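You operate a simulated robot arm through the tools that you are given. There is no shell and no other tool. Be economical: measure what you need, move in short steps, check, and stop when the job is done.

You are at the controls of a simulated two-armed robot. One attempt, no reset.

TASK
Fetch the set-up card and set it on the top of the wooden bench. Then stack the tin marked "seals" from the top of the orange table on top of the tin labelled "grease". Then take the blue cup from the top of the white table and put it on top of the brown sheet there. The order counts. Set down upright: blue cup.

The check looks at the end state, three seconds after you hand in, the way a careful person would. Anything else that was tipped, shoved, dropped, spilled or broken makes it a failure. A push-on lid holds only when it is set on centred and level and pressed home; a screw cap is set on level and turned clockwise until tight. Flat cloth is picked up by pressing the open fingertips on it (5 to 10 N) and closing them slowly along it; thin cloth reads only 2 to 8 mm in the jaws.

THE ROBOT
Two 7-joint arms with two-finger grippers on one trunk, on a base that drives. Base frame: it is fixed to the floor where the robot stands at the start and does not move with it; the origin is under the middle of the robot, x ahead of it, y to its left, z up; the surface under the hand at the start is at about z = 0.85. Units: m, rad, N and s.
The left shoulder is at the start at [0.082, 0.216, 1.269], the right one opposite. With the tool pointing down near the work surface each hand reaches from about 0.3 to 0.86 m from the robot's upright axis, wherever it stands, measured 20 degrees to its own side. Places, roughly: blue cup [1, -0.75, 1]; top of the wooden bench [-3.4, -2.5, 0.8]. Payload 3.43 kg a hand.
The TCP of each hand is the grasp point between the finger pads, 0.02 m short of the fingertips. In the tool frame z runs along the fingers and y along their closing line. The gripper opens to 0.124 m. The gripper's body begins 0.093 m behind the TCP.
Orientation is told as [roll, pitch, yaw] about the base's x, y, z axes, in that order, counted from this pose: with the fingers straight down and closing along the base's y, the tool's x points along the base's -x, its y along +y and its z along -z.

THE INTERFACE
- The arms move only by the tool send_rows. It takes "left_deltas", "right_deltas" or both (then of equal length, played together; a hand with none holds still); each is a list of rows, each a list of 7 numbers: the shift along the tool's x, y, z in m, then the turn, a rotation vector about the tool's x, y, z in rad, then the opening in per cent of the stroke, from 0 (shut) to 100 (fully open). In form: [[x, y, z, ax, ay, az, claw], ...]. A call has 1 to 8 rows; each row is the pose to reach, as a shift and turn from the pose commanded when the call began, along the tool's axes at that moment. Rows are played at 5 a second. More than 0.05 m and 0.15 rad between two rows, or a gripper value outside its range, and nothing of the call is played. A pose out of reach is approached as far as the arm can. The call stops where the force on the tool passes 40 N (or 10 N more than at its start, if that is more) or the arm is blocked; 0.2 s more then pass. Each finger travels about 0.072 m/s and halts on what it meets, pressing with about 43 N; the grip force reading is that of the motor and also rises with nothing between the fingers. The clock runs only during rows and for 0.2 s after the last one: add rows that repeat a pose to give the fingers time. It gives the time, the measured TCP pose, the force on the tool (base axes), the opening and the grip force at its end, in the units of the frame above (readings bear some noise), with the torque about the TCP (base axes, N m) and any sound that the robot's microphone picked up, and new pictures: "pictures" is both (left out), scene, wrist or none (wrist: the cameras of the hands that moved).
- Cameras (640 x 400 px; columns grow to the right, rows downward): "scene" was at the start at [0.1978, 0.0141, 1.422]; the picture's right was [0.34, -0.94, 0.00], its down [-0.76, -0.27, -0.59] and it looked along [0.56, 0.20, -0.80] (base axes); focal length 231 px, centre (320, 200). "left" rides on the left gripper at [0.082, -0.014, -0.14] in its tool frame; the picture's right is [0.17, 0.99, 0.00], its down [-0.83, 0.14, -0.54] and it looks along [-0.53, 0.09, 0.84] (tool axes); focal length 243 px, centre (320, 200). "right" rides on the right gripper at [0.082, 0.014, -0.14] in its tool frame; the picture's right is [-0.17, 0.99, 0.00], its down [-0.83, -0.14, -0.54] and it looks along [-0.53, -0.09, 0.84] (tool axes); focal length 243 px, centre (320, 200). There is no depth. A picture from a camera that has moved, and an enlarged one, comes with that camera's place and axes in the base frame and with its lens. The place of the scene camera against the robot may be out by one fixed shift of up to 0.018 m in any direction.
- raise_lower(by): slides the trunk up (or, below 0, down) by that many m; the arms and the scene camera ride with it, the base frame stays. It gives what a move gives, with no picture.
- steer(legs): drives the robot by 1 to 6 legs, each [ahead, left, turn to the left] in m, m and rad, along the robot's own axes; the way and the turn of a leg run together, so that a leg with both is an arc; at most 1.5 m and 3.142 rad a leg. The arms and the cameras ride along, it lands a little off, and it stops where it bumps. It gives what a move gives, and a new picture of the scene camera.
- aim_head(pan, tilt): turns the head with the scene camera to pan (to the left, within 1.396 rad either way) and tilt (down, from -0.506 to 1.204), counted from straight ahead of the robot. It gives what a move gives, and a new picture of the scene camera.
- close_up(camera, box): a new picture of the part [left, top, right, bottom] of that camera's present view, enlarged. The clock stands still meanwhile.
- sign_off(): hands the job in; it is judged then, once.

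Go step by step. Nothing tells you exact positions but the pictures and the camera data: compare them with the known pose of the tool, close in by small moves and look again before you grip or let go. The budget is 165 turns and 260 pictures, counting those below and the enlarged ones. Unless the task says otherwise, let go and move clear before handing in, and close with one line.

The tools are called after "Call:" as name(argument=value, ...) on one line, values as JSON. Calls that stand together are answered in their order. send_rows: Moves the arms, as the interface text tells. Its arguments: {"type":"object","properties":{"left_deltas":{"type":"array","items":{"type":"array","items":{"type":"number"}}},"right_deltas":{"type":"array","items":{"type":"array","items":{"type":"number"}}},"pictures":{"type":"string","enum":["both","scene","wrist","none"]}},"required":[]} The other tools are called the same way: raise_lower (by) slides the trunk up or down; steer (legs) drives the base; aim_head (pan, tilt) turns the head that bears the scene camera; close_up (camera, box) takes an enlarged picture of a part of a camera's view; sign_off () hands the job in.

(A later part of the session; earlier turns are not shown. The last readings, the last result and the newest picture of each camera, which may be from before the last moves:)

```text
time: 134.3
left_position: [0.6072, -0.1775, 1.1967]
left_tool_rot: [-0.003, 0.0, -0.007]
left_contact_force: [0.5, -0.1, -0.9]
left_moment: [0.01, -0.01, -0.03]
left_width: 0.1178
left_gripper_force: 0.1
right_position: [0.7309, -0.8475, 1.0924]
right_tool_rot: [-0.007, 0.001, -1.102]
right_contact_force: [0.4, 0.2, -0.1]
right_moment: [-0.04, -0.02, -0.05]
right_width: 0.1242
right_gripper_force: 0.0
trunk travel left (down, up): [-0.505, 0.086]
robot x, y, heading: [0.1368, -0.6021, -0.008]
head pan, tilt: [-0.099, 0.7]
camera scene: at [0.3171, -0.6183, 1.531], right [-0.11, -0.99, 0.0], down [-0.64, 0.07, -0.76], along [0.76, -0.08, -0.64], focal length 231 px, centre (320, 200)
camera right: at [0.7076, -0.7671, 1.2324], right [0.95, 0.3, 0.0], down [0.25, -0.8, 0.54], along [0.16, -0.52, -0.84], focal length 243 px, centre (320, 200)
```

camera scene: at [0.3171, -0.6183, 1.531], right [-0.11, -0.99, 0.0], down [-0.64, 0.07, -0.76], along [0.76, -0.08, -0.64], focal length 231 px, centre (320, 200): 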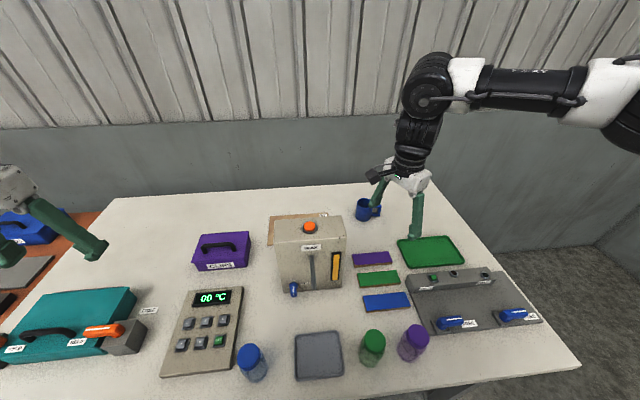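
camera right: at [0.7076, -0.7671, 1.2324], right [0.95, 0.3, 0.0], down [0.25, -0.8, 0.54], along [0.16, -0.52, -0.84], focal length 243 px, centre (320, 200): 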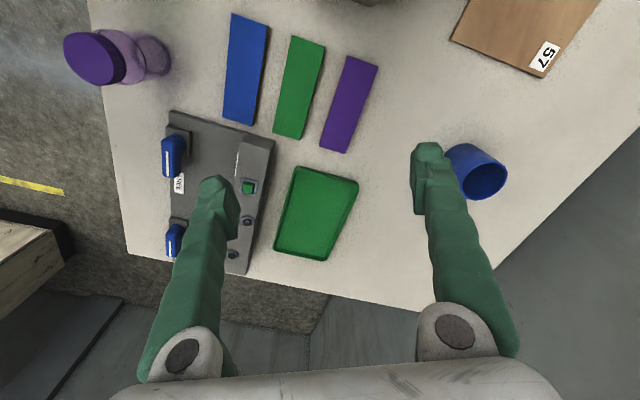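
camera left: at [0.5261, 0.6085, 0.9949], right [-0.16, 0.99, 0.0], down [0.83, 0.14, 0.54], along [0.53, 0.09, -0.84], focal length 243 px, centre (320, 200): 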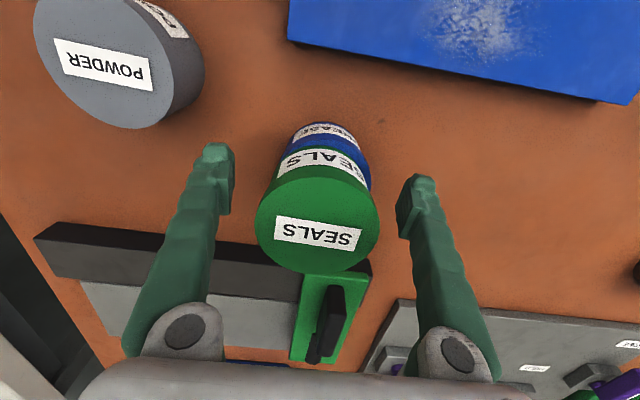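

Works well. I move above the cup at about (0.978, -0.856), tips still above its rim.

Call:
send_rows(right_deltas=[[-0.02, 0.036, 0.0, 0, 0, 0, 100], [-0.04, 0.072, 0.01, 0, 0, 0, 100], [-0.06, 0.108, 0.02, 0, 0, 0, 100], [-0.08, 0.144, 0.03, 0, 0, 0, 100], [-0.1, 0.18, 0.04, 0, 0, 0, 100], [-0.12, 0.216, 0.05, 0, 0, 0, 100]], pictures="both")

```text
time: 135.7
left_position: [0.6051, -0.1763, 1.1979]
left_tool_rot: [-0.001, 0.0, -0.006]
left_contact_force: [-0.2, -0.6, 0.4]
left_moment: [-0.05, -0.04, 0.02]
left_width: 0.1177
left_gripper_force: 0.1
right_position: [0.8827, -0.8528, 1.0644]
right_tool_rot: [-0.002, 0.0, -1.1]
right_contact_force: [-0.7, 0.5, 0.7]
right_moment: [-0.01, -0.02, -0.01]
right_width: 0.1243
right_gripper_force: 0.1
right hand out of reach, approached as far as the arm can: row 4, 5, 6
trunk travel left (down, up): [-0.505, 0.086]
robot x, y, heading: [0.1364, -0.5977, -0.005]
head pan, tilt: [-0.099, 0.7]
camera scene: at [0.3153, -0.6182, 1.5312], right [-0.11, -0.99, 0.0], down [-0.64, 0.07, -0.77], along [0.76, -0.08, -0.64], focal length 231 px, centre (320, 200)
camera right: at [0.8597, -0.773, 1.2041], right [0.95, 0.3, 0.0], down [0.25, -0.8, 0.54], along [0.16, -0.52, -0.84], focal length 243 px, centre (320, 200)
```

scene: 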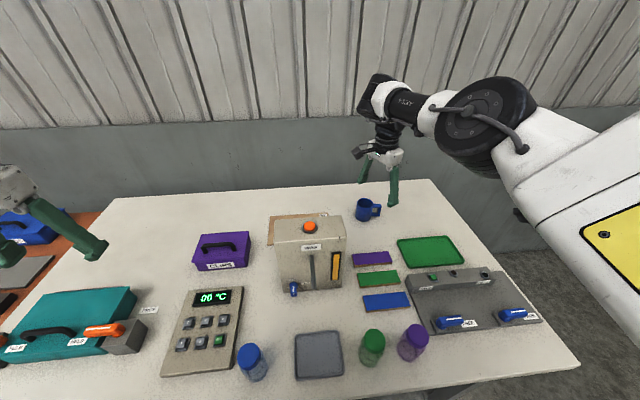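
right: 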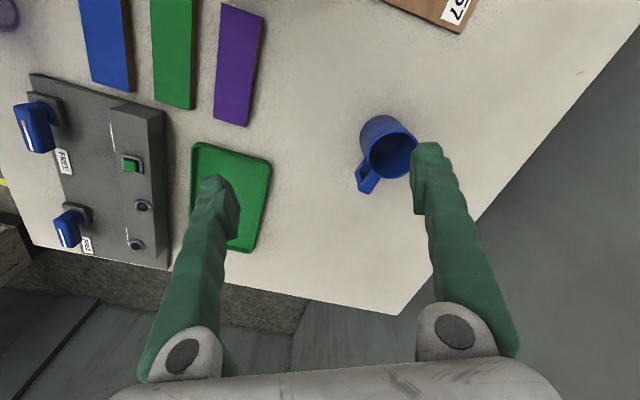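

The cup is at (0.978, -0.858), handle toward front-right (~240°). I need a bit more reach: edge the base 4 cm ahead, and turn the fingers further so the closing line avoids the handle.

Call:
steer(legs=[[0.04, -0.02, 0]])

Call:
send_rows(right_deltas=[[0, 0, 0.005, 0, 0, 0.14, 100], [0, 0, 0.01, 0, 0, 0.28, 100], [0, 0, 0.015, 0, 0, 0.42, 100], [0, 0, 0.02, 0, 0, 0.56, 100], [0, 0, 0.02, 0, 0, 0.65, 100]], pictures="wrist")

```text
time: 136.7
left_position: [0.6399, -0.1947, 1.1994]
left_tool_rot: [0.0, -0.003, -0.005]
left_contact_force: [-0.5, 0.3, 0.3]
left_moment: [-0.05, -0.05, 0.03]
left_width: 0.1178
left_gripper_force: 0.1
right_position: [0.9193, -0.872, 1.0681]
right_tool_rot: [0.002, -0.003, -1.101]
right_contact_force: [0.0, 0.3, 0.3]
right_moment: [-0.04, -0.05, 0.02]
right_width: 0.124
right_gripper_force: 0.1
trunk travel left (down, up): [-0.505, 0.086]
robot x, y, heading: [0.1779, -0.6195, -0.005]
head pan, tilt: [-0.099, 0.7]
camera scene: at [0.3495, -0.6368, 1.5319], right [-0.1, -0.99, 0.0], down [-0.64, 0.07, -0.77], along [0.76, -0.08, -0.64], focal length 231 px, centre (320, 200)
```

scene: 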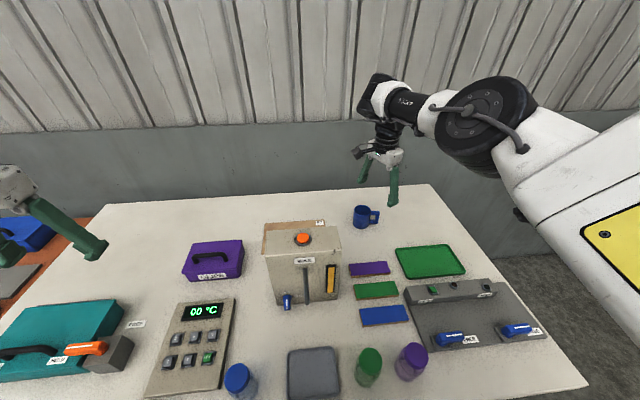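

```text
time: 137.9
left_position: [0.644, -0.1973, 1.1987]
left_tool_rot: [0.0, 0.0, -0.006]
left_contact_force: [0.6, -0.3, 0.1]
left_moment: [0.03, 0.01, 0.0]
left_width: 0.1177
left_gripper_force: 0.1
right_position: [0.9228, -0.8729, 1.0439]
right_tool_rot: [-0.002, 0.0, -1.753]
right_contact_force: [-0.2, 0.0, 0.8]
right_moment: [0.0, -0.01, 0.03]
right_width: 0.1242
right_gripper_force: 0.0
trunk travel left (down, up): [-0.505, 0.086]
robot x, y, heading: [0.1768, -0.6199, -0.006]
head pan, tilt: [-0.099, 0.7]
camera right: at [0.9525, -0.7934, 1.1837], right [0.94, -0.34, 0.0], down [-0.29, -0.79, 0.54], along [-0.18, -0.51, -0.84], focal length 243 px, centre (320, 200)
```

right: 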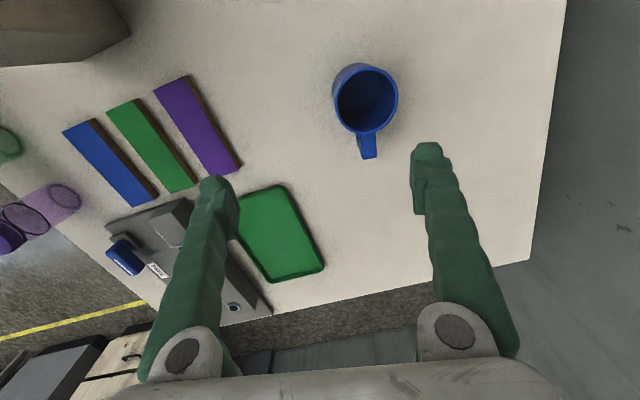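

Excellent view: the handle is perpendicular to the closing line. I move over the cup centre (0.979, -0.854) and lower partway.

Call:
send_rows(right_deltas=[[0.01, 0.017, 0.0, 0, 0, 0, 100], [0.02, 0.035, 0.0, 0, 0, 0, 100], [0.029, 0.052, 0.015, 0, 0, 0, 100], [0.029, 0.052, 0.035, 0, 0, 0, 100]], pictures="wrist")

```text
time: 138.9
left_position: [0.6448, -0.1956, 1.1966]
left_tool_rot: [0.0, 0.001, -0.006]
left_contact_force: [-0.2, 0.3, -0.8]
left_moment: [-0.02, 0.04, 0.0]
left_width: 0.1179
left_gripper_force: 0.1
right_position: [0.9215, -0.8371, 1.0225]
right_tool_rot: [-0.001, -0.001, -1.752]
right_contact_force: [1.0, 0.1, 0.0]
right_moment: [0.06, 0.0, 0.03]
right_width: 0.1241
right_gripper_force: 0.0
right hand out of reach, approached as far as the arm can: row 1, 2, 3, 4
trunk travel left (down, up): [-0.505, 0.086]
robot x, y, heading: [0.1749, -0.62, -0.002]
head pan, tilt: [-0.099, 0.7]
camera right: at [0.9511, -0.7583, 1.1618], right [0.94, -0.34, 0.0], down [-0.29, -0.79, 0.54], along [-0.18, -0.51, -0.84], focal length 243 px, centre (320, 200)
```

right: 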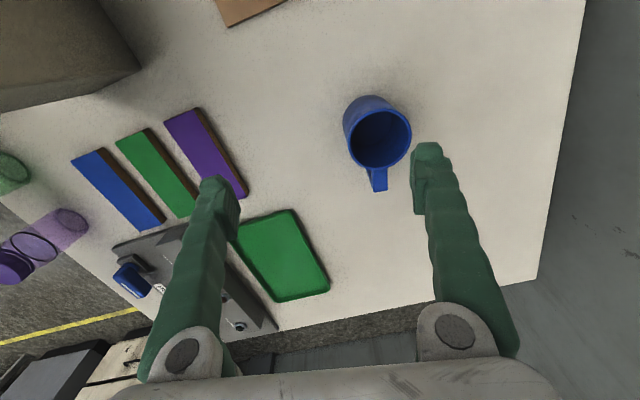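

Reach grows when the hand is lower relative to the shoulder, so I raise the trunk 8 cm and then lower the hand.

Call:
raise_lower(by=0.08)

Call:
send_rows(right_deltas=[[0.0, 0.0, 0.03, 0, 0, 0, 100], [0.0, 0.0, 0.06, 0, 0, 0, 100], [-0.005, 0.02, 0.08, 0, 0, 0, 100], [-0.007, 0.04, 0.1, 0, 0, 0, 100], [-0.007, 0.06, 0.115, 0, 0, 0, 100]], pictures="wrist")

```text
time: 140.1
left_position: [0.6449, -0.1977, 1.2761]
left_tool_rot: [-0.001, 0.004, -0.005]
left_contact_force: [1.2, 0.2, -1.2]
left_moment: [0.02, 0.03, -0.01]
left_width: 0.1177
left_gripper_force: 0.1
right_position: [0.9287, -0.8369, 1.2737]
right_tool_rot: [0.227, 0.038, -1.744]
right_contact_force: [0.7, 0.9, -1.4]
right_moment: [0.02, -0.02, 0.0]
right_width: 0.1242
right_gripper_force: 0.0
trunk travel left (down, up): [-0.585, 0.006]
robot x, y, heading: [0.1752, -0.6201, -0.007]
head pan, tilt: [-0.099, 0.7]
```

```text
time: 141.3
left_position: [0.6452, -0.1981, 1.2762]
left_tool_rot: [-0.001, 0.001, -0.005]
left_contact_force: [0.0, -1.1, -0.7]
left_moment: [0.03, -0.02, 0.03]
left_width: 0.1178
left_gripper_force: 0.1
right_position: [0.941, -0.8385, 1.1801]
right_tool_rot: [0.228, 0.042, -1.746]
right_contact_force: [0.4, 0.6, 1.5]
right_moment: [0.02, 0.01, 0.01]
right_width: 0.124
right_gripper_force: 0.1
right hand out of reach, approached as far as the arm can: row 2, 3, 4, 5
trunk travel left (down, up): [-0.585, 0.006]
robot x, y, heading: [0.1751, -0.6199, -0.006]
head pan, tilt: [-0.099, 0.7]
camera right: at [0.9373, -0.7594, 1.3224], right [0.92, -0.34, 0.22], down [-0.4, -0.79, 0.46], along [0.02, -0.51, -0.86], focal length 243 px, centre (320, 200)
```

right: 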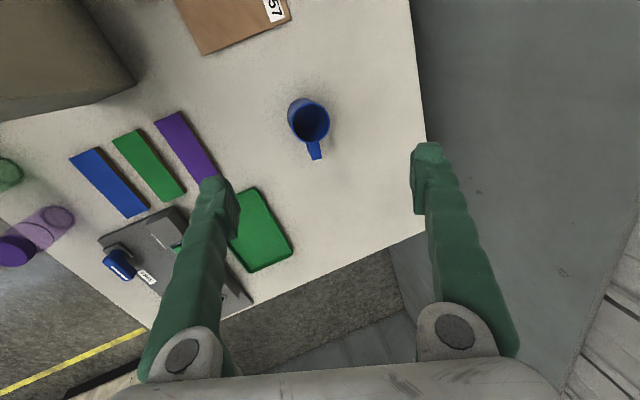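

The hand came up tilted. I level it while lowering straight.

Call:
send_rows(right_deltas=[[0.0, -0.01, 0.035, 0.06, -0.01, 0, 100], [0.0, -0.018, 0.07, 0.12, -0.02, 0, 100], [0.0, -0.026, 0.105, 0.18, -0.03, 0, 100], [0.0, -0.034, 0.14, 0.228, -0.042, 0, 100], [0.0, -0.042, 0.17, 0.228, -0.042, 0, 100], [0.0, -0.046, 0.19, 0.228, -0.042, 0, 100]], pictures="wrist")

```text
time: 142.7
left_position: [0.6449, -0.1985, 1.2754]
left_tool_rot: [0.0, 0.004, -0.005]
left_contact_force: [-0.2, 0.4, -0.1]
left_moment: [0.03, 0.0, -0.03]
left_width: 0.1179
left_gripper_force: 0.1
right_position: [0.8591, -0.8195, 0.9968]
right_tool_rot: [-0.002, 0.001, -1.75]
right_contact_force: [0.6, 0.3, 0.0]
right_moment: [-0.01, 0.01, 0.02]
right_width: 0.124
right_gripper_force: 0.0
right hand out of reach, approached as far as the arm can: row 1, 2, 3, 4, 5, 6
trunk travel left (down, up): [-0.585, 0.006]
robot x, y, heading: [0.1777, -0.6175, -0.007]
head pan, tilt: [-0.099, 0.7]
camera right: at [0.8885, -0.7417, 1.1372], right [0.94, -0.34, 0.0], down [-0.29, -0.79, 0.54], along [-0.18, -0.51, -0.84], focal length 243 px, centre (320, 200)
```

right: 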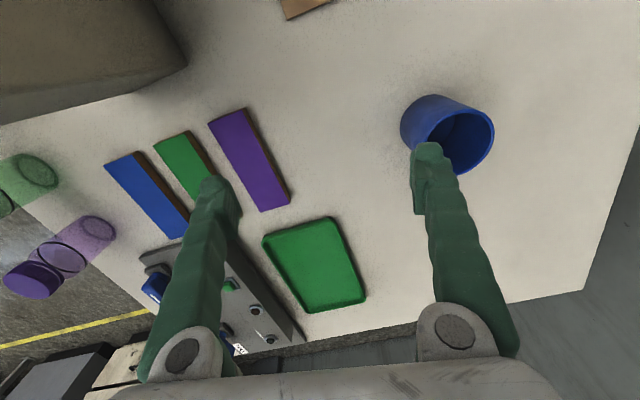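

Raising did not help. I look straight down to see how much room remains between the robot's body and the table edge.

Call:
aim_head(pan=0.0, tilt=1.204)

```text
time: 143.6
left_position: [0.6443, -0.1968, 1.278]
left_tool_rot: [-0.001, 0.0, -0.006]
left_contact_force: [-0.9, -0.3, 0.1]
left_moment: [-0.03, -0.03, 0.02]
left_width: 0.118
left_gripper_force: 0.1
right_position: [0.8583, -0.8205, 1.0007]
right_tool_rot: [0.002, 0.001, -1.75]
right_contact_force: [-0.4, 0.0, -0.1]
right_moment: [0.0, 0.03, 0.01]
right_width: 0.124
right_gripper_force: 0.0
trunk travel left (down, up): [-0.585, 0.006]
robot x, y, heading: [0.1799, -0.6203, -0.002]
head pan, tilt: [0.0, 1.201]
camera scene: at [0.2484, -0.6297, 1.5857], right [-0.01, -1.0, 0.0], down [-0.93, 0.01, -0.36], along [0.36, 0.0, -0.93], focal length 231 px, centre (320, 200)
```

scene: 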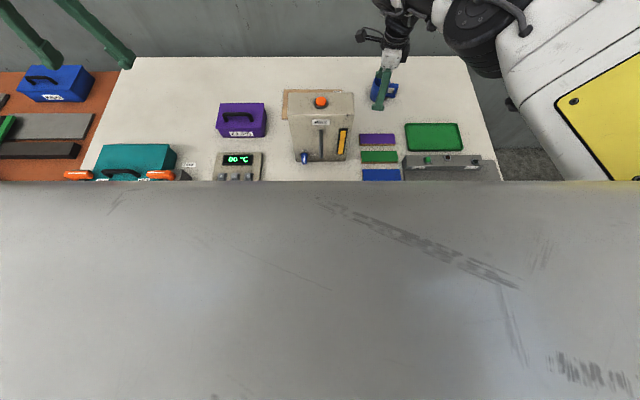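

The body clears the table edge by little, so I stay here. I'll instead grip with the fingers tilted forward at yaw about +30°, which also avoids the handle. First I retreat up, lower the trunk, and turn the hand.

Call:
send_rows(right_deltas=[[-0.005, -0.007, -0.04, 0, 0, 0, 100], [-0.02, -0.03, -0.07, 0, 0, 0, 100], [-0.04, -0.055, -0.1, 0, 0, 0, 100], [-0.06, -0.08, -0.13, 0, 0, 0, 100], [-0.08, -0.107, -0.15, 0, 0, 0, 100]], pictures="none")

Call:
raise_lower(by=-0.08)

Call:
aim_head(pan=-0.2, tilt=0.7)

```text
time: 144.8
left_position: [0.6432, -0.1991, 1.2785]
left_tool_rot: [0.0, -0.003, -0.005]
left_contact_force: [-1.1, -0.4, 0.3]
left_moment: [0.01, -0.01, -0.02]
left_width: 0.1178
left_gripper_force: 0.0
right_position: [0.7379, -0.8824, 1.1503]
right_tool_rot: [0.004, 0.0, -1.75]
right_contact_force: [0.2, -0.6, -0.2]
right_moment: [0.03, -0.04, -0.05]
right_width: 0.1239
right_gripper_force: 0.1
trunk travel left (down, up): [-0.585, 0.006]
robot x, y, heading: [0.1784, -0.6211, -0.004]
head pan, tilt: [0.0, 1.201]
```

```text
time: 146.0
left_position: [0.6451, -0.197, 1.1977]
left_tool_rot: [-0.001, -0.003, -0.006]
left_contact_force: [0.5, 0.2, -0.4]
left_moment: [-0.01, -0.05, -0.01]
left_width: 0.1178
left_gripper_force: 0.0
right_position: [0.7394, -0.8799, 1.0704]
right_tool_rot: [0.005, -0.003, -1.751]
right_contact_force: [-0.4, -1.2, -0.2]
right_moment: [-0.01, 0.03, -0.01]
right_width: 0.1238
right_gripper_force: 0.0
trunk travel left (down, up): [-0.505, 0.086]
robot x, y, heading: [0.177, -0.6185, -0.009]
head pan, tilt: [0.0, 1.201]
```

```text
time: 146.9
left_position: [0.6453, -0.1969, 1.1972]
left_tool_rot: [0.0, 0.0, -0.007]
left_contact_force: [-0.2, -0.2, 0.9]
left_moment: [-0.02, 0.01, 0.01]
left_width: 0.1178
left_gripper_force: 0.1
right_position: [0.7393, -0.8796, 1.0695]
right_tool_rot: [0.001, 0.0, -1.75]
right_contact_force: [-0.7, -0.6, 0.4]
right_moment: [0.0, 0.01, 0.03]
right_width: 0.1239
right_gripper_force: 0.1
trunk travel left (down, up): [-0.505, 0.086]
robot x, y, heading: [0.1771, -0.6216, -0.008]
head pan, tilt: [-0.201, 0.7]
camera scene: at [0.3536, -0.6475, 1.531], right [-0.2, -0.98, 0.0], down [-0.63, 0.13, -0.76], along [0.75, -0.16, -0.64], focal length 231 px, centre (320, 200)
```

scene: 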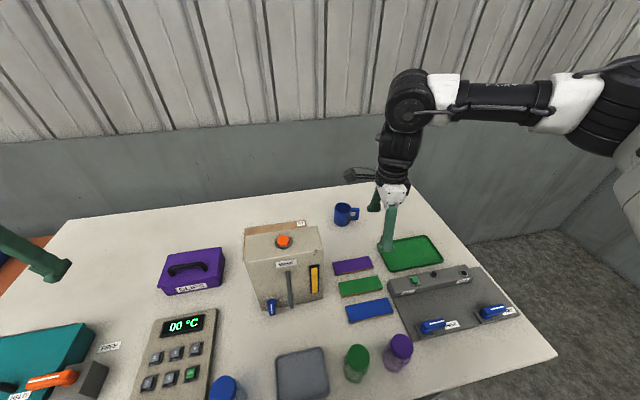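

Now I turn the hand from yaw -1.75 toward +0.5.

Call:
send_rows(right_deltas=[[0, 0, -0.01, 0, 0, -0.14, 100], [0, 0, -0.02, 0, 0, -0.28, 100], [0, 0, -0.03, 0, 0, -0.42, 100], [0, 0, -0.03, 0, 0, -0.56, 100], [0, 0, -0.03, 0, 0, -0.7, 100], [0, 0, -0.03, 0, 0, -0.84, 100], [0, 0, -0.03, 0, 0, -0.98, 100], [0, 0, -0.03, 0, 0, -1.12, 100]], pictures="none")

Call:
send_rows(right_deltas=[[0, 0, 0, 0, 0, -0.14, 100], [0, 0, 0, 0, 0, -0.28, 100], [0, 0, 0, 0, 0, -0.42, 100], [0, 0, 0, 0, 0, -0.56, 100], [0, 0, 0, 0, 0, -0.7, 100], [0, 0, 0, 0, 0, -0.84, 100], [0, 0, 0, 0, 0, -0.98, 100], [0, 0, 0, 0, 0, -1.12, 100]], pictures="both")

```text
time: 148.7
left_position: [0.6446, -0.1976, 1.1973]
left_tool_rot: [0.001, 0.0, -0.005]
left_contact_force: [0.1, 0.7, -0.3]
left_moment: [-0.02, -0.02, 0.0]
left_width: 0.1177
left_gripper_force: 0.2
right_position: [0.7396, -0.8812, 1.0993]
right_tool_rot: [-0.002, -0.002, -0.626]
right_contact_force: [0.5, 0.4, -0.7]
right_moment: [-0.01, -0.01, -0.01]
right_width: 0.1238
right_gripper_force: 0.1
trunk travel left (down, up): [-0.505, 0.086]
robot x, y, heading: [0.1795, -0.6165, -0.008]
head pan, tilt: [-0.201, 0.7]
```

```text
time: 150.5
left_position: [0.6462, -0.1997, 1.1984]
left_tool_rot: [0.002, 0.001, -0.009]
left_contact_force: [0.0, -1.3, 0.0]
left_moment: [0.04, 0.03, 0.03]
left_width: 0.1179
left_gripper_force: 0.1
right_position: [0.5713, -0.7169, 1.0918]
right_tool_rot: [0.05, -0.029, 0.336]
right_contact_force: [0.2, 0.4, -0.2]
right_moment: [0.09, 0.02, 0.02]
right_width: 0.1241
right_gripper_force: 0.1
right hand out of reach, approached as far as the arm can: row 2, 3, 4, 5, 6, 7, 8
trunk travel left (down, up): [-0.505, 0.086]
robot x, y, heading: [0.1737, -0.6167, -0.001]
head pan, tilt: [-0.201, 0.7]
camera scene: at [0.3544, -0.6502, 1.5309], right [-0.21, -0.98, 0.0], down [-0.63, 0.13, -0.76], along [0.75, -0.16, -0.64], focal length 231 px, centre (320, 200)
camera right: at [0.4885, -0.7387, 1.2294], right [-0.17, 0.98, 0.06], down [0.82, 0.11, 0.56], along [0.54, 0.14, -0.83], focal length 243 px, centre (320, 200)
```

scene: 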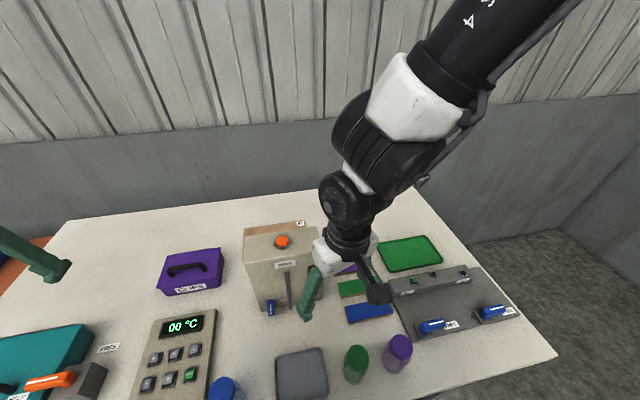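
right: 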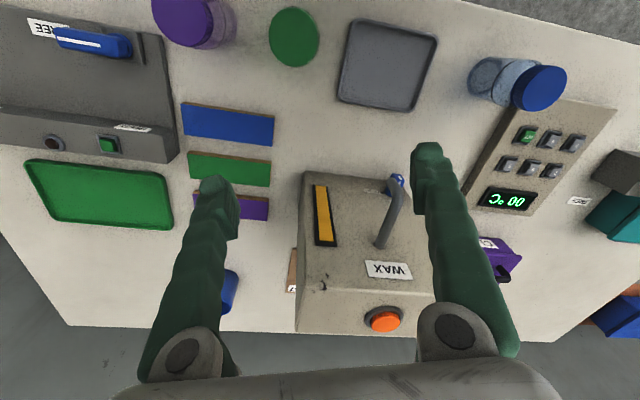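

Positive yaw is blocked when outstretched, negative is free. So I turn the other way, to about yaw -2.4, where the closing line also clears the handle and I can tilt the fingers forward.

Call:
send_rows(right_deltas=[[0, 0, 0, 0, 0, 0.14, 100], [0, 0, 0, 0, 0, 0.28, 100], [0, 0, 0, 0, 0, 0.42, 100], [0, 0, 0, 0, 0, 0.56, 100], [0, 0, 0, 0, 0, 0.7, 100], [0, 0, 0, 0, 0, 0.84, 100], [0, 0, 0, 0, 0, 0.98, 100], [0, 0, 0, 0, 0, 1.12, 100]], pictures="none")

Call:
send_rows(right_deltas=[[0, 0, 0, 0, 0, 0.14, 100], [0, 0, 0, 0, 0, 0.28, 100], [0, 0, 0, 0, 0, 0.42, 100], [0, 0, 0, 0, 0, 0.56, 100], [0, 0, 0, 0, 0, 0.7, 100], [0, 0, 0, 0, 0, 0.84, 100], [0, 0, 0, 0, 0, 0.98, 100], [0, 0, 0, 0, 0, 1.12, 100]], pictures="none")

```text
time: 152.3
left_position: [0.6445, -0.1979, 1.1978]
left_tool_rot: [0.001, -0.002, -0.006]
left_contact_force: [0.7, -0.1, 0.4]
left_moment: [-0.03, 0.02, -0.05]
left_width: 0.118
left_gripper_force: 0.1
right_position: [0.5575, -0.7034, 1.0737]
right_tool_rot: [-0.009, -0.035, -0.693]
right_contact_force: [0.4, 0.8, 0.2]
right_moment: [0.01, 0.01, 0.0]
right_width: 0.1237
right_gripper_force: 0.1
trunk travel left (down, up): [-0.505, 0.086]
robot x, y, heading: [0.1763, -0.6215, -0.004]
head pan, tilt: [-0.201, 0.7]
```

```text
time: 154.1
left_position: [0.6452, -0.1981, 1.1973]
left_tool_rot: [0.0, 0.0, -0.005]
left_contact_force: [0.2, 0.4, 0.7]
left_moment: [0.01, 0.0, -0.01]
left_width: 0.1176
left_gripper_force: 0.1
right_position: [0.5574, -0.7028, 1.0753]
right_tool_rot: [0.028, -0.021, -1.814]
right_contact_force: [0.6, -0.3, -0.4]
right_moment: [-0.03, 0.0, -0.01]
right_width: 0.1239
right_gripper_force: 0.0
trunk travel left (down, up): [-0.505, 0.086]
robot x, y, heading: [0.1743, -0.614, -0.001]
head pan, tilt: [-0.201, 0.7]
```

Now I go right first, then forward past the dispenser, continuing the turn.

Call:
send_rows(right_deltas=[[-0.045, 0.01, -0.02, 0.01, 0.01, 0.1, 100], [-0.09, 0.02, -0.035, 0.028, 0.021, 0.2, 100], [-0.135, 0.04, -0.035, 0.028, 0.021, 0.3, 100], [-0.165, 0.075, -0.035, 0.028, 0.021, 0.4, 100], [-0.18, 0.12, -0.035, 0.028, 0.021, 0.5, 100], [-0.17, 0.165, -0.035, 0.028, 0.021, 0.59, 100], [-0.16, 0.21, -0.035, 0.028, 0.021, 0.59, 100]], pictures="wrist")

```text
refused: row 1 steps farther than a row can; nothing moved
```

Call:
send_rows(right_deltas=[[-0.035, 0.005, -0.01, 0.01, 0.01, 0.1, 100], [-0.075, 0.015, -0.02, 0.028, 0.021, 0.2, 100], [-0.115, 0.035, -0.035, 0.028, 0.021, 0.3, 100], [-0.145, 0.07, -0.035, 0.028, 0.021, 0.4, 100], [-0.165, 0.11, -0.035, 0.028, 0.021, 0.5, 100], [-0.165, 0.155, -0.035, 0.028, 0.021, 0.59, 100], [-0.16, 0.2, -0.035, 0.028, 0.021, 0.59, 100]], pictures="wrist")

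```text
time: 155.7
left_position: [0.6452, -0.1969, 1.1963]
left_tool_rot: [-0.001, 0.001, -0.006]
left_contact_force: [-0.4, -0.5, -0.4]
left_moment: [0.01, 0.0, -0.03]
left_width: 0.118
left_gripper_force: 0.1
right_position: [0.7118, -0.9083, 1.1192]
right_tool_rot: [0.003, 0.005, -2.402]
right_contact_force: [1.3, -0.1, -0.4]
right_moment: [0.0, 0.05, 0.0]
right_width: 0.1241
right_gripper_force: 0.1
trunk travel left (down, up): [-0.505, 0.086]
robot x, y, heading: [0.1752, -0.6182, -0.006]
head pan, tilt: [-0.201, 0.7]
camera right: at [0.7819, -0.8613, 1.2592], right [0.54, -0.84, 0.0], down [-0.71, -0.46, 0.53], along [-0.45, -0.29, -0.85], focal length 243 px, centre (320, 200)
```

right: 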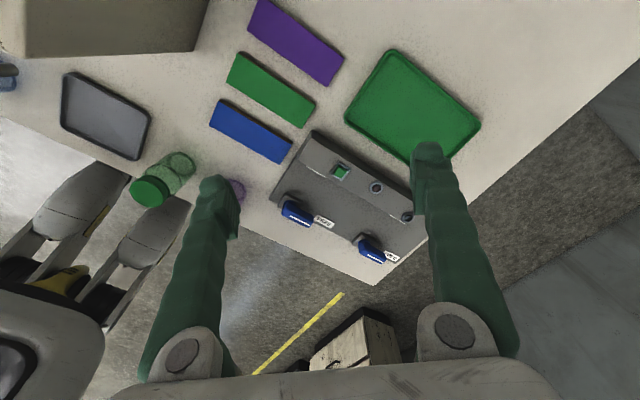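

Good. Now I tilt the fingers 0.4 rad forward and move to a pre-grasp point above and behind the cup.

Call:
send_rows(right_deltas=[[0.02, 0.015, 0.0, 0, 0.07, 0, 100], [0.05, 0.038, 0.0, 0, 0.14, 0, 100], [0.08, 0.06, 0.01, 0, 0.21, 0, 100], [0.11, 0.083, 0.02, 0, 0.28, 0, 100], [0.14, 0.106, 0.04, 0, 0.34, 0, 100], [0.165, 0.124, 0.06, 0, 0.4, 0, 100], [0.187, 0.141, 0.085, 0, 0.4, 0, 100]], pictures="both")

```text
time: 157.3
left_position: [0.6456, -0.1964, 1.1954]
left_tool_rot: [-0.001, 0.001, -0.006]
left_contact_force: [0.5, -0.2, 0.7]
left_moment: [0.0, 0.04, 0.0]
left_width: 0.118
left_gripper_force: 0.1
right_position: [0.9473, -0.8812, 1.0333]
right_tool_rot: [0.005, 0.407, -2.4]
right_contact_force: [-0.8, -0.8, 0.5]
right_moment: [-0.01, 0.01, 0.01]
right_width: 0.124
right_gripper_force: 0.1
trunk travel left (down, up): [-0.505, 0.086]
robot x, y, heading: [0.1765, -0.6194, -0.005]
head pan, tilt: [-0.201, 0.7]
camera scene: at [0.3551, -0.6464, 1.5309], right [-0.2, -0.98, 0.0], down [-0.63, 0.13, -0.76], along [0.75, -0.16, -0.64], focal length 231 px, centre (320, 200)
camera right: at [0.972, -0.8779, 1.1947], right [0.55, -0.83, -0.06], down [-0.81, -0.56, 0.17], along [-0.17, -0.04, -0.98], focal length 243 px, centre (320, 200)
```

scene: 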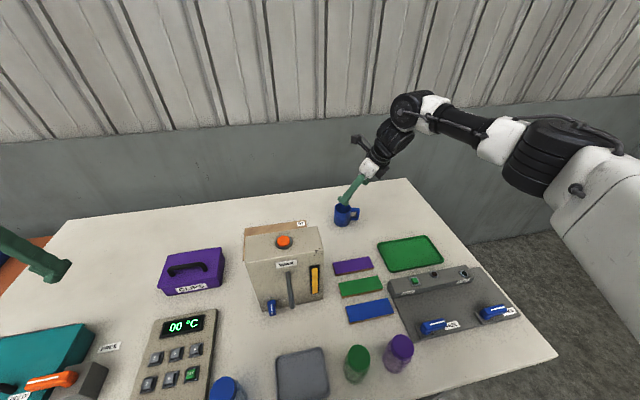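
right: 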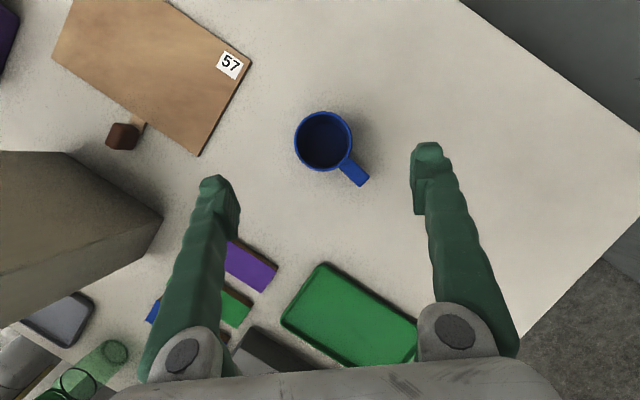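

Excellent view: cup centre (0.981, -0.856), handle clear of both fingers. I go two thirds of the way down along the fingers.

Call:
send_rows(right_deltas=[[-0.008, 0.0045, 0.03, 0, 0, 0, 100], [-0.014, 0.0045, 0.06, 0, 0, 0, 100], [-0.016, 0.0045, 0.09, 0, 0, 0, 100]], pictures="wrist")

Call:
close_up(camera="scene", box=[290, 140, 410, 260])

```text
time: 158.1
left_position: [0.6449, -0.1957, 1.1969]
left_tool_rot: [-0.001, -0.001, -0.006]
left_contact_force: [1.1, 0.5, -0.3]
left_moment: [-0.01, 0.0, -0.01]
left_width: 0.1175
left_gripper_force: 0.0
right_position: [0.9651, -0.872, 0.9474]
right_tool_rot: [0.004, 0.406, -2.398]
right_contact_force: [-0.1, -0.7, 0.5]
right_moment: [0.0, 0.03, 0.0]
right_width: 0.1241
right_gripper_force: 0.1
trunk travel left (down, up): [-0.505, 0.086]
robot x, y, heading: [0.173, -0.6163, -0.001]
head pan, tilt: [-0.201, 0.7]
camera right: at [0.9898, -0.8675, 1.1071], right [0.55, -0.83, -0.06], down [-0.81, -0.56, 0.17], along [-0.17, -0.04, -0.98], focal length 243 px, centre (320, 200)
```

right: 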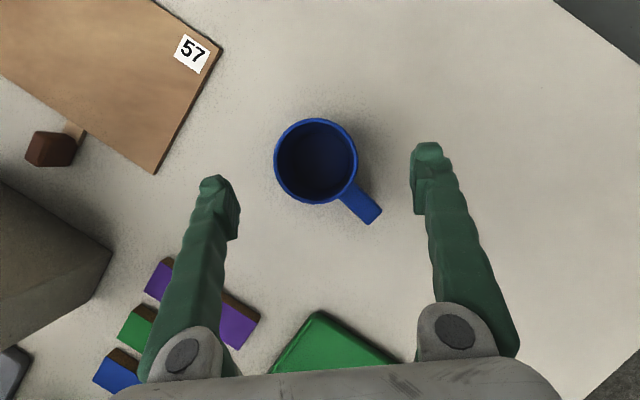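

```text
3.33 times, centred on (350, 200) of scene
camera zoom: at [0.3539, -0.6468, 1.5311], right [-0.2, -0.98, 0.0], down [-0.63, 0.13, -0.76], along [0.75, -0.16, -0.64], focal length 768 px, centre (220, 200)
```

zoom: 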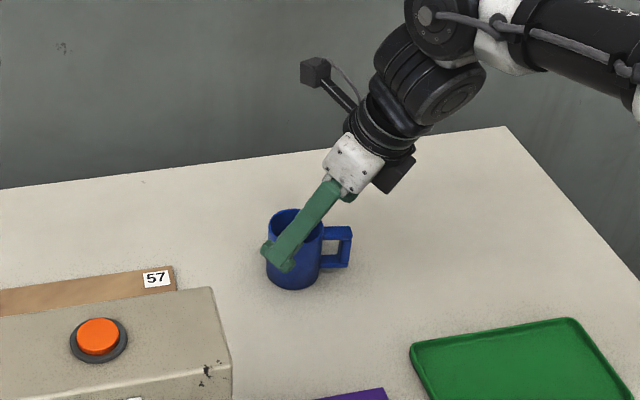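

Centre confirmed at (0.982, -0.856). I finish the descent.

Call:
send_rows(right_deltas=[[0.0, -0.001, 0.02, 0, 0, 0, 100], [0.001, -0.001, 0.04, 0, 0, 0, 100], [0.001, -0.001, 0.054, 0, 0, 0, 100]], pictures="wrist")

```text
time: 158.9
left_position: [0.6452, -0.1978, 1.1969]
left_tool_rot: [0.0, -0.001, -0.005]
left_contact_force: [-0.1, 0.4, -0.1]
left_moment: [-0.03, -0.02, -0.01]
left_width: 0.1179
left_gripper_force: 0.0
right_position: [0.9803, -0.8571, 0.8981]
right_tool_rot: [0.005, 0.406, -2.4]
right_contact_force: [-0.7, -0.7, -0.4]
right_moment: [-0.01, 0.01, 0.03]
right_width: 0.1239
right_gripper_force: 0.1
trunk travel left (down, up): [-0.505, 0.086]
robot x, y, heading: [0.174, -0.6212, -0.007]
head pan, tilt: [-0.201, 0.7]
camera right: at [1.0053, -0.852, 1.0581], right [0.55, -0.83, -0.06], down [-0.82, -0.56, 0.17], along [-0.17, -0.04, -0.98], focal length 243 px, centre (320, 200)
```

right: 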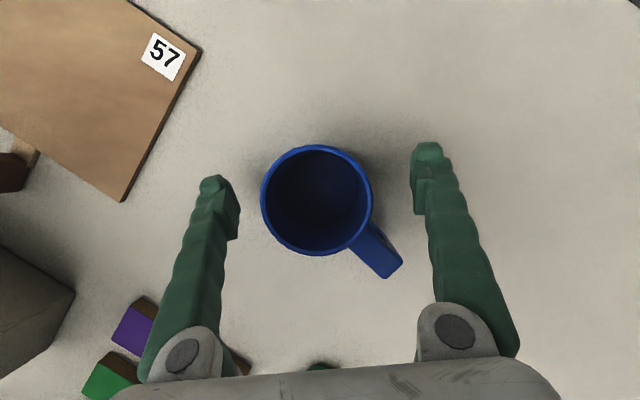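

The cup is centred between the fingers. I close gently.

Call:
send_rows(right_deltas=[[0, 0, 0, 0, 0, 0, 85], [0, 0, 0, 0, 0, 0, 72], [0, 0, 0, 0, 0, 0, 62], [0, 0, 0, 0, 0, 0, 54], [0, 0, 0, 0, 0, 0, 46], [0, 0, 0, 0, 0, 0, 40], [0, 0, 0, 0, 0, 0, 36]], pictures="wrist")

```text
time: 160.5
left_position: [0.6444, -0.197, 1.1981]
left_tool_rot: [-0.001, 0.0, -0.005]
left_contact_force: [0.8, -0.2, 0.0]
left_moment: [0.0, 0.02, 0.01]
left_width: 0.1177
left_gripper_force: 0.0
right_position: [0.9796, -0.8568, 0.8968]
right_tool_rot: [0.002, 0.406, -2.399]
right_contact_force: [0.8, 0.0, 0.1]
right_moment: [0.02, -0.02, 0.04]
right_width: 0.0607
right_gripper_force: 43.0
trunk travel left (down, up): [-0.505, 0.086]
robot x, y, heading: [0.1791, -0.6183, -0.008]
head pan, tilt: [-0.201, 0.7]
camera right: at [1.0052, -0.852, 1.0582], right [0.55, -0.83, -0.06], down [-0.81, -0.56, 0.17], along [-0.17, -0.04, -0.98], focal length 243 px, centre (320, 200)
```

right: 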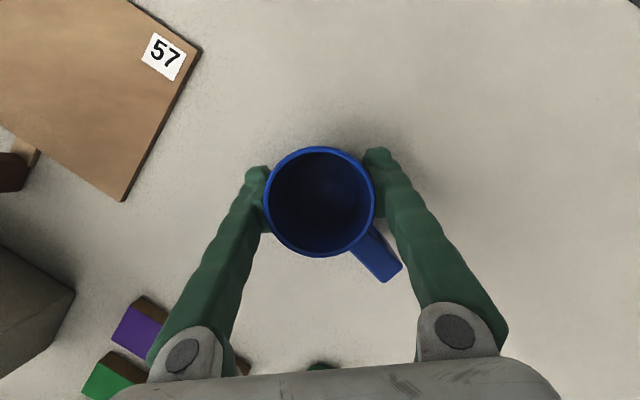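

The cup is held. I lift it 10 cm straight up.

Call:
send_rows(right_deltas=[[0.008, 0, -0.0184, 0, 0, 0, 36], [0.0198, 0, -0.046, 0, 0, 0, 36], [0.032, 0, -0.073, 0, 0, 0, 36], [0.0396, 0, -0.092, 0, 0, 0, 36]], pictures="both")

```text
time: 161.5
left_position: [0.6457, -0.1967, 1.1975]
left_tool_rot: [0.001, 0.002, -0.003]
left_contact_force: [0.6, 0.2, 0.2]
left_moment: [0.02, 0.01, 0.04]
left_width: 0.1178
left_gripper_force: 0.0
right_position: [0.9795, -0.8562, 0.9988]
right_tool_rot: [0.005, 0.408, -2.4]
right_contact_force: [0.4, -0.2, -1.3]
right_moment: [0.0, 0.01, 0.01]
right_width: 0.0609
right_gripper_force: 42.6
trunk travel left (down, up): [-0.505, 0.086]
robot x, y, heading: [0.1722, -0.6186, -0.007]
head pan, tilt: [-0.201, 0.7]
camera scene: at [0.3534, -0.6475, 1.5311], right [-0.2, -0.98, 0.0], down [-0.63, 0.13, -0.77], along [0.75, -0.16, -0.64], focal length 231 px, centre (320, 200)
camera right: at [1.0051, -0.8525, 1.159], right [0.55, -0.83, -0.06], down [-0.81, -0.56, 0.17], along [-0.17, -0.04, -0.98], focal length 243 px, centre (320, 200)
```

scene: 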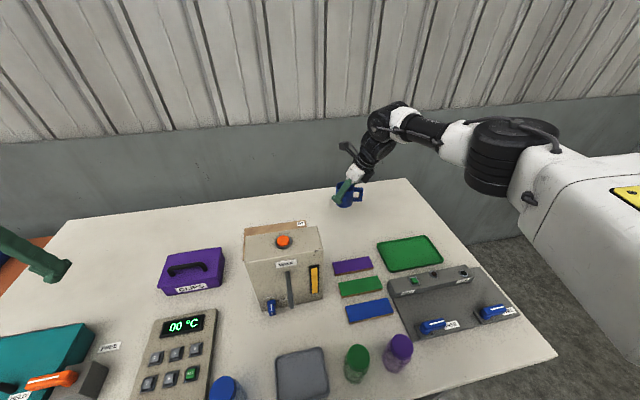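
right: 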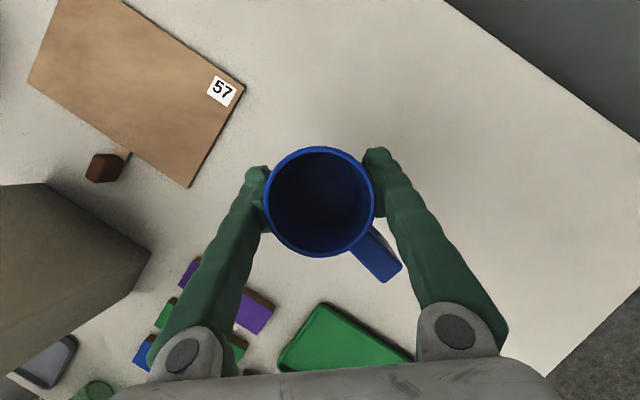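

Sheet spans x 0.871–1.014, y -0.713 to -0.476. I draw the cup to x = 0.946 and slide the base left 0.23 m so it hangs over the sheet.

Call:
send_rows(right_deltas=[[-0.011, -0.011, -0.005, 0, 0, 0, 36], [-0.0223, -0.0223, -0.0096, 0, 0, 0, 36]], pictures="none")

Call:
steer(legs=[[0, 0.12, 0], [0, 0.11, 0]])

Call:
send_rows(right_deltas=[[0, 0, 0, 0, 0, 0, 36]], pictures="wrist")

```text
time: 162.1
left_position: [0.6441, -0.199, 1.198]
left_tool_rot: [0.001, 0.0, -0.006]
left_contact_force: [-0.5, -0.4, -0.9]
left_moment: [-0.05, 0.02, 0.02]
left_width: 0.118
left_gripper_force: 0.0
right_position: [0.9472, -0.8559, 0.9964]
right_tool_rot: [0.001, 0.406, -2.4]
right_contact_force: [0.1, 0.3, -0.3]
right_moment: [0.03, -0.03, -0.01]
right_width: 0.0607
right_gripper_force: 42.9
trunk travel left (down, up): [-0.505, 0.086]
robot x, y, heading: [0.1757, -0.6196, -0.003]
head pan, tilt: [-0.201, 0.7]
```

```text
time: 166.1
left_position: [0.6439, 0.0342, 1.1981]
left_tool_rot: [0.001, 0.0, -0.003]
left_contact_force: [-0.9, -0.9, -0.5]
left_moment: [0.02, -0.02, 0.0]
left_width: 0.1177
left_gripper_force: 0.0
right_position: [0.9494, -0.6233, 0.9968]
right_tool_rot: [0.001, 0.407, -2.398]
right_contact_force: [0.0, 0.0, -1.2]
right_moment: [0.02, -0.01, -0.01]
right_width: 0.0604
right_gripper_force: 43.2
trunk travel left (down, up): [-0.505, 0.086]
robot x, y, heading: [0.1758, -0.3877, -0.005]
head pan, tilt: [-0.201, 0.7]
camera scene: at [0.3546, -0.4177, 1.5311], right [-0.2, -0.98, 0.0], down [-0.63, 0.13, -0.76], along [0.75, -0.15, -0.64], focal length 231 px, centre (320, 200)
```

scene: 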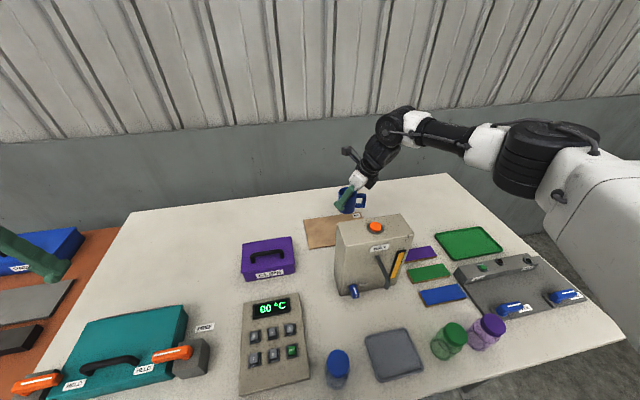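

```text
time: 166.5
left_position: [0.6436, 0.033, 1.198]
left_tool_rot: [0.0, -0.001, -0.003]
left_contact_force: [-0.1, -0.4, -0.5]
left_moment: [0.0, 0.03, -0.03]
left_width: 0.1179
left_gripper_force: 0.0
right_position: [0.9504, -0.6242, 0.9963]
right_tool_rot: [0.002, 0.406, -2.397]
right_contact_force: [0.5, 0.1, -1.5]
right_moment: [0.04, -0.03, 0.01]
right_width: 0.0604
right_gripper_force: 42.9
trunk travel left (down, up): [-0.505, 0.086]
robot x, y, heading: [0.1754, -0.3884, -0.001]
head pan, tilt: [-0.201, 0.7]
camera right: at [0.9741, -0.6202, 1.1571], right [0.56, -0.83, -0.06], down [-0.81, -0.56, 0.17], along [-0.17, -0.04, -0.98], focal length 243 px, centre (320, 200)
```

right: 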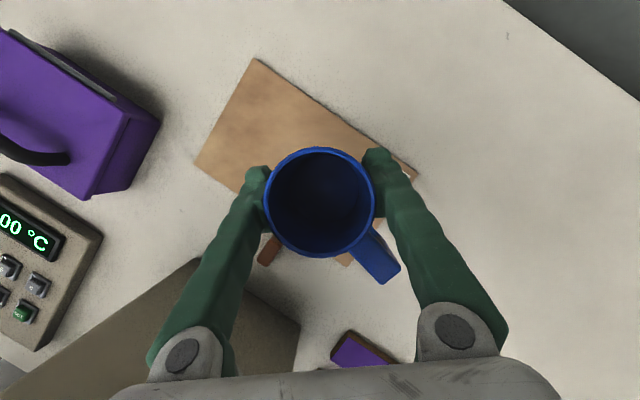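

Over the sheet at (0.950, -0.624), well inside its edges. I lower to just above it.

Call:
send_rows(right_deltas=[[-0.0119, 0, 0.0275, 0, 0, 0, 36], [-0.0238, 0, 0.055, 0, 0, 0, 36], [-0.0325, 0, 0.0753, 0, 0, 0, 36]], pictures="both")

Call:
close_up(camera="scene", box=[290, 150, 430, 270])

```text
time: 167.3
left_position: [0.6447, 0.0346, 1.1965]
left_tool_rot: [0.002, -0.001, -0.005]
left_contact_force: [-0.1, 1.3, 0.7]
left_moment: [0.0, -0.04, 0.02]
left_width: 0.1177
left_gripper_force: 0.1
right_position: [0.9496, -0.6221, 0.9149]
right_tool_rot: [0.003, 0.407, -2.399]
right_contact_force: [0.3, -0.7, -1.5]
right_moment: [0.01, 0.01, -0.01]
right_width: 0.0604
right_gripper_force: 43.2
trunk travel left (down, up): [-0.505, 0.086]
robot x, y, heading: [0.1757, -0.3903, -0.004]
head pan, tilt: [-0.201, 0.7]
camera scene: at [0.3547, -0.4169, 1.5311], right [-0.2, -0.98, 0.0], down [-0.63, 0.13, -0.76], along [0.75, -0.15, -0.64], focal length 231 px, centre (320, 200)
camera right: at [0.9739, -0.6187, 1.0754], right [0.56, -0.83, -0.06], down [-0.81, -0.56, 0.17], along [-0.17, -0.04, -0.98], focal length 243 px, centre (320, 200)
```

scene: 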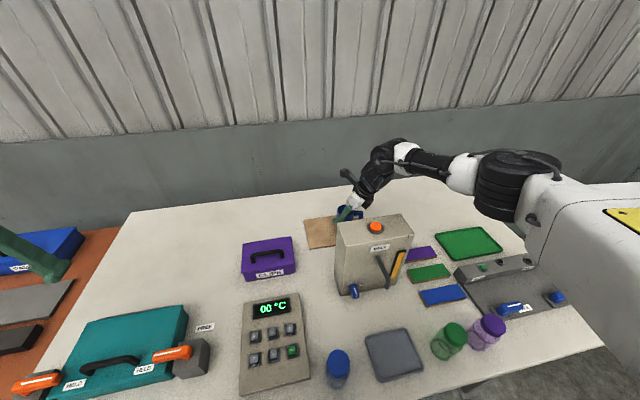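
right: 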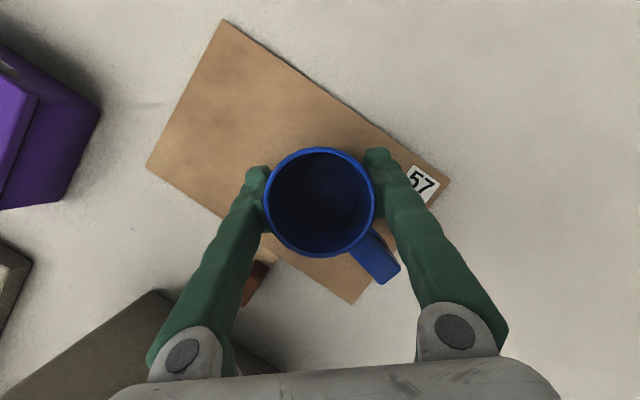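

```text
3.33 times, centred on (360, 210) of scene
camera zoom: at [0.3547, -0.4169, 1.5311], right [-0.2, -0.98, 0.0], down [-0.63, 0.13, -0.76], along [0.75, -0.15, -0.64], focal length 768 px, centre (187, 167)
```

zoom: 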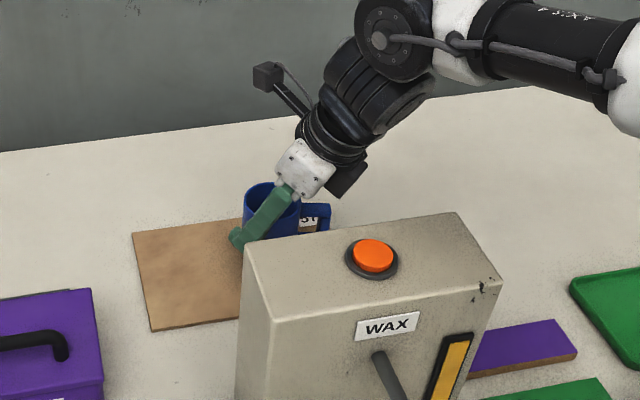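

The cup is well over the sheet. I lower in small steps until it touches.

Call:
send_rows(right_deltas=[[-0.0016, 0, 0.0037, 0, 0, 0, 36], [-0.0028, 0, 0.0064, 0, 0, 0, 36], [-0.0036, 0, 0.0083, 0, 0, 0, 36], [-0.0044, 0, 0.0101, 0, 0, 0, 36], [-0.0044, 0, 0.0101, 0, 0, 0, 36]], pictures="none")

```text
time: 168.5
left_position: [0.6447, 0.0337, 1.1971]
left_tool_rot: [0.0, 0.0, -0.004]
left_contact_force: [-0.1, -0.1, 0.5]
left_moment: [0.0, -0.01, -0.04]
left_width: 0.1179
left_gripper_force: 0.1
right_position: [0.9481, -0.6238, 0.9035]
right_tool_rot: [0.004, 0.404, -2.396]
right_contact_force: [0.2, -0.2, -1.0]
right_moment: [0.02, -0.01, -0.02]
right_width: 0.0603
right_gripper_force: 43.5
trunk travel left (down, up): [-0.505, 0.086]
robot x, y, heading: [0.1748, -0.3923, -0.003]
head pan, tilt: [-0.201, 0.7]
```

Call:
send_rows(right_deltas=[[-0.0006, 0, 0.0014, 0, 0, 0, 36], [-0.0012, 0, 0.0027, 0, 0, 0, 36], [-0.0012, 0, 0.0027, 0, 0, 0, 36]], pictures="none")

```text
time: 169.3
left_position: [0.6447, 0.0348, 1.1985]
left_tool_rot: [0.0, -0.001, -0.003]
left_contact_force: [1.4, -0.4, 0.4]
left_moment: [0.0, -0.01, -0.03]
left_width: 0.1178
left_gripper_force: 0.0
right_position: [0.9492, -0.6245, 0.9026]
right_tool_rot: [0.005, 0.41, -2.396]
right_contact_force: [-0.1, -0.5, 11.2]
right_moment: [-0.31, 0.18, 0.02]
right_width: 0.0603
right_gripper_force: 42.9
trunk travel left (down, up): [-0.505, 0.086]
robot x, y, heading: [0.1761, -0.3909, -0.001]
head pan, tilt: [-0.201, 0.7]
```

Contact with 11 N. I ease off a millimetre and open the fingers.

Call:
send_rows(right_deltas=[[0.0006, 0, -0.0013, 0, 0, 0, 44], [0.0006, 0, -0.0013, 0, 0, 0, 52], [0.0006, 0, -0.0013, 0, 0, 0, 62], [0.0006, 0, -0.0013, 0, 0, 0, 75], [0.0006, 0, -0.0013, 0, 0, 0, 88], [0.0006, 0, -0.0013, 0, 0, 0, 98], [0.0006, 0, -0.0013, 0, 0, 0, 98]], pictures="wrist")

```text
time: 170.9
left_position: [0.6435, 0.0345, 1.197]
left_tool_rot: [0.001, -0.001, -0.004]
left_contact_force: [0.1, -0.2, -0.3]
left_moment: [0.03, -0.02, -0.03]
left_width: 0.1179
left_gripper_force: 0.2
right_position: [0.9493, -0.6253, 0.9033]
right_tool_rot: [0.003, 0.406, -2.397]
right_contact_force: [1.0, 0.3, -0.6]
right_moment: [0.01, 0.0, 0.03]
right_width: 0.1215
right_gripper_force: 0.1
trunk travel left (down, up): [-0.505, 0.086]
robot x, y, heading: [0.1754, -0.3895, -0.003]
head pan, tilt: [-0.201, 0.7]
camera right: at [0.9743, -0.6205, 1.0633], right [0.56, -0.83, -0.06], down [-0.81, -0.56, 0.17], along [-0.17, -0.04, -0.98], focal length 243 px, centre (320, 200)
```

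right: 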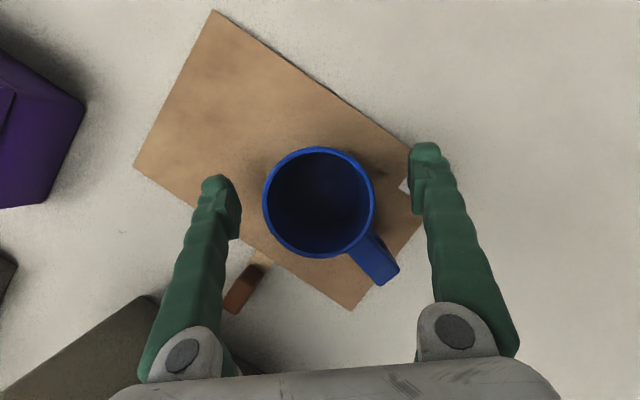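

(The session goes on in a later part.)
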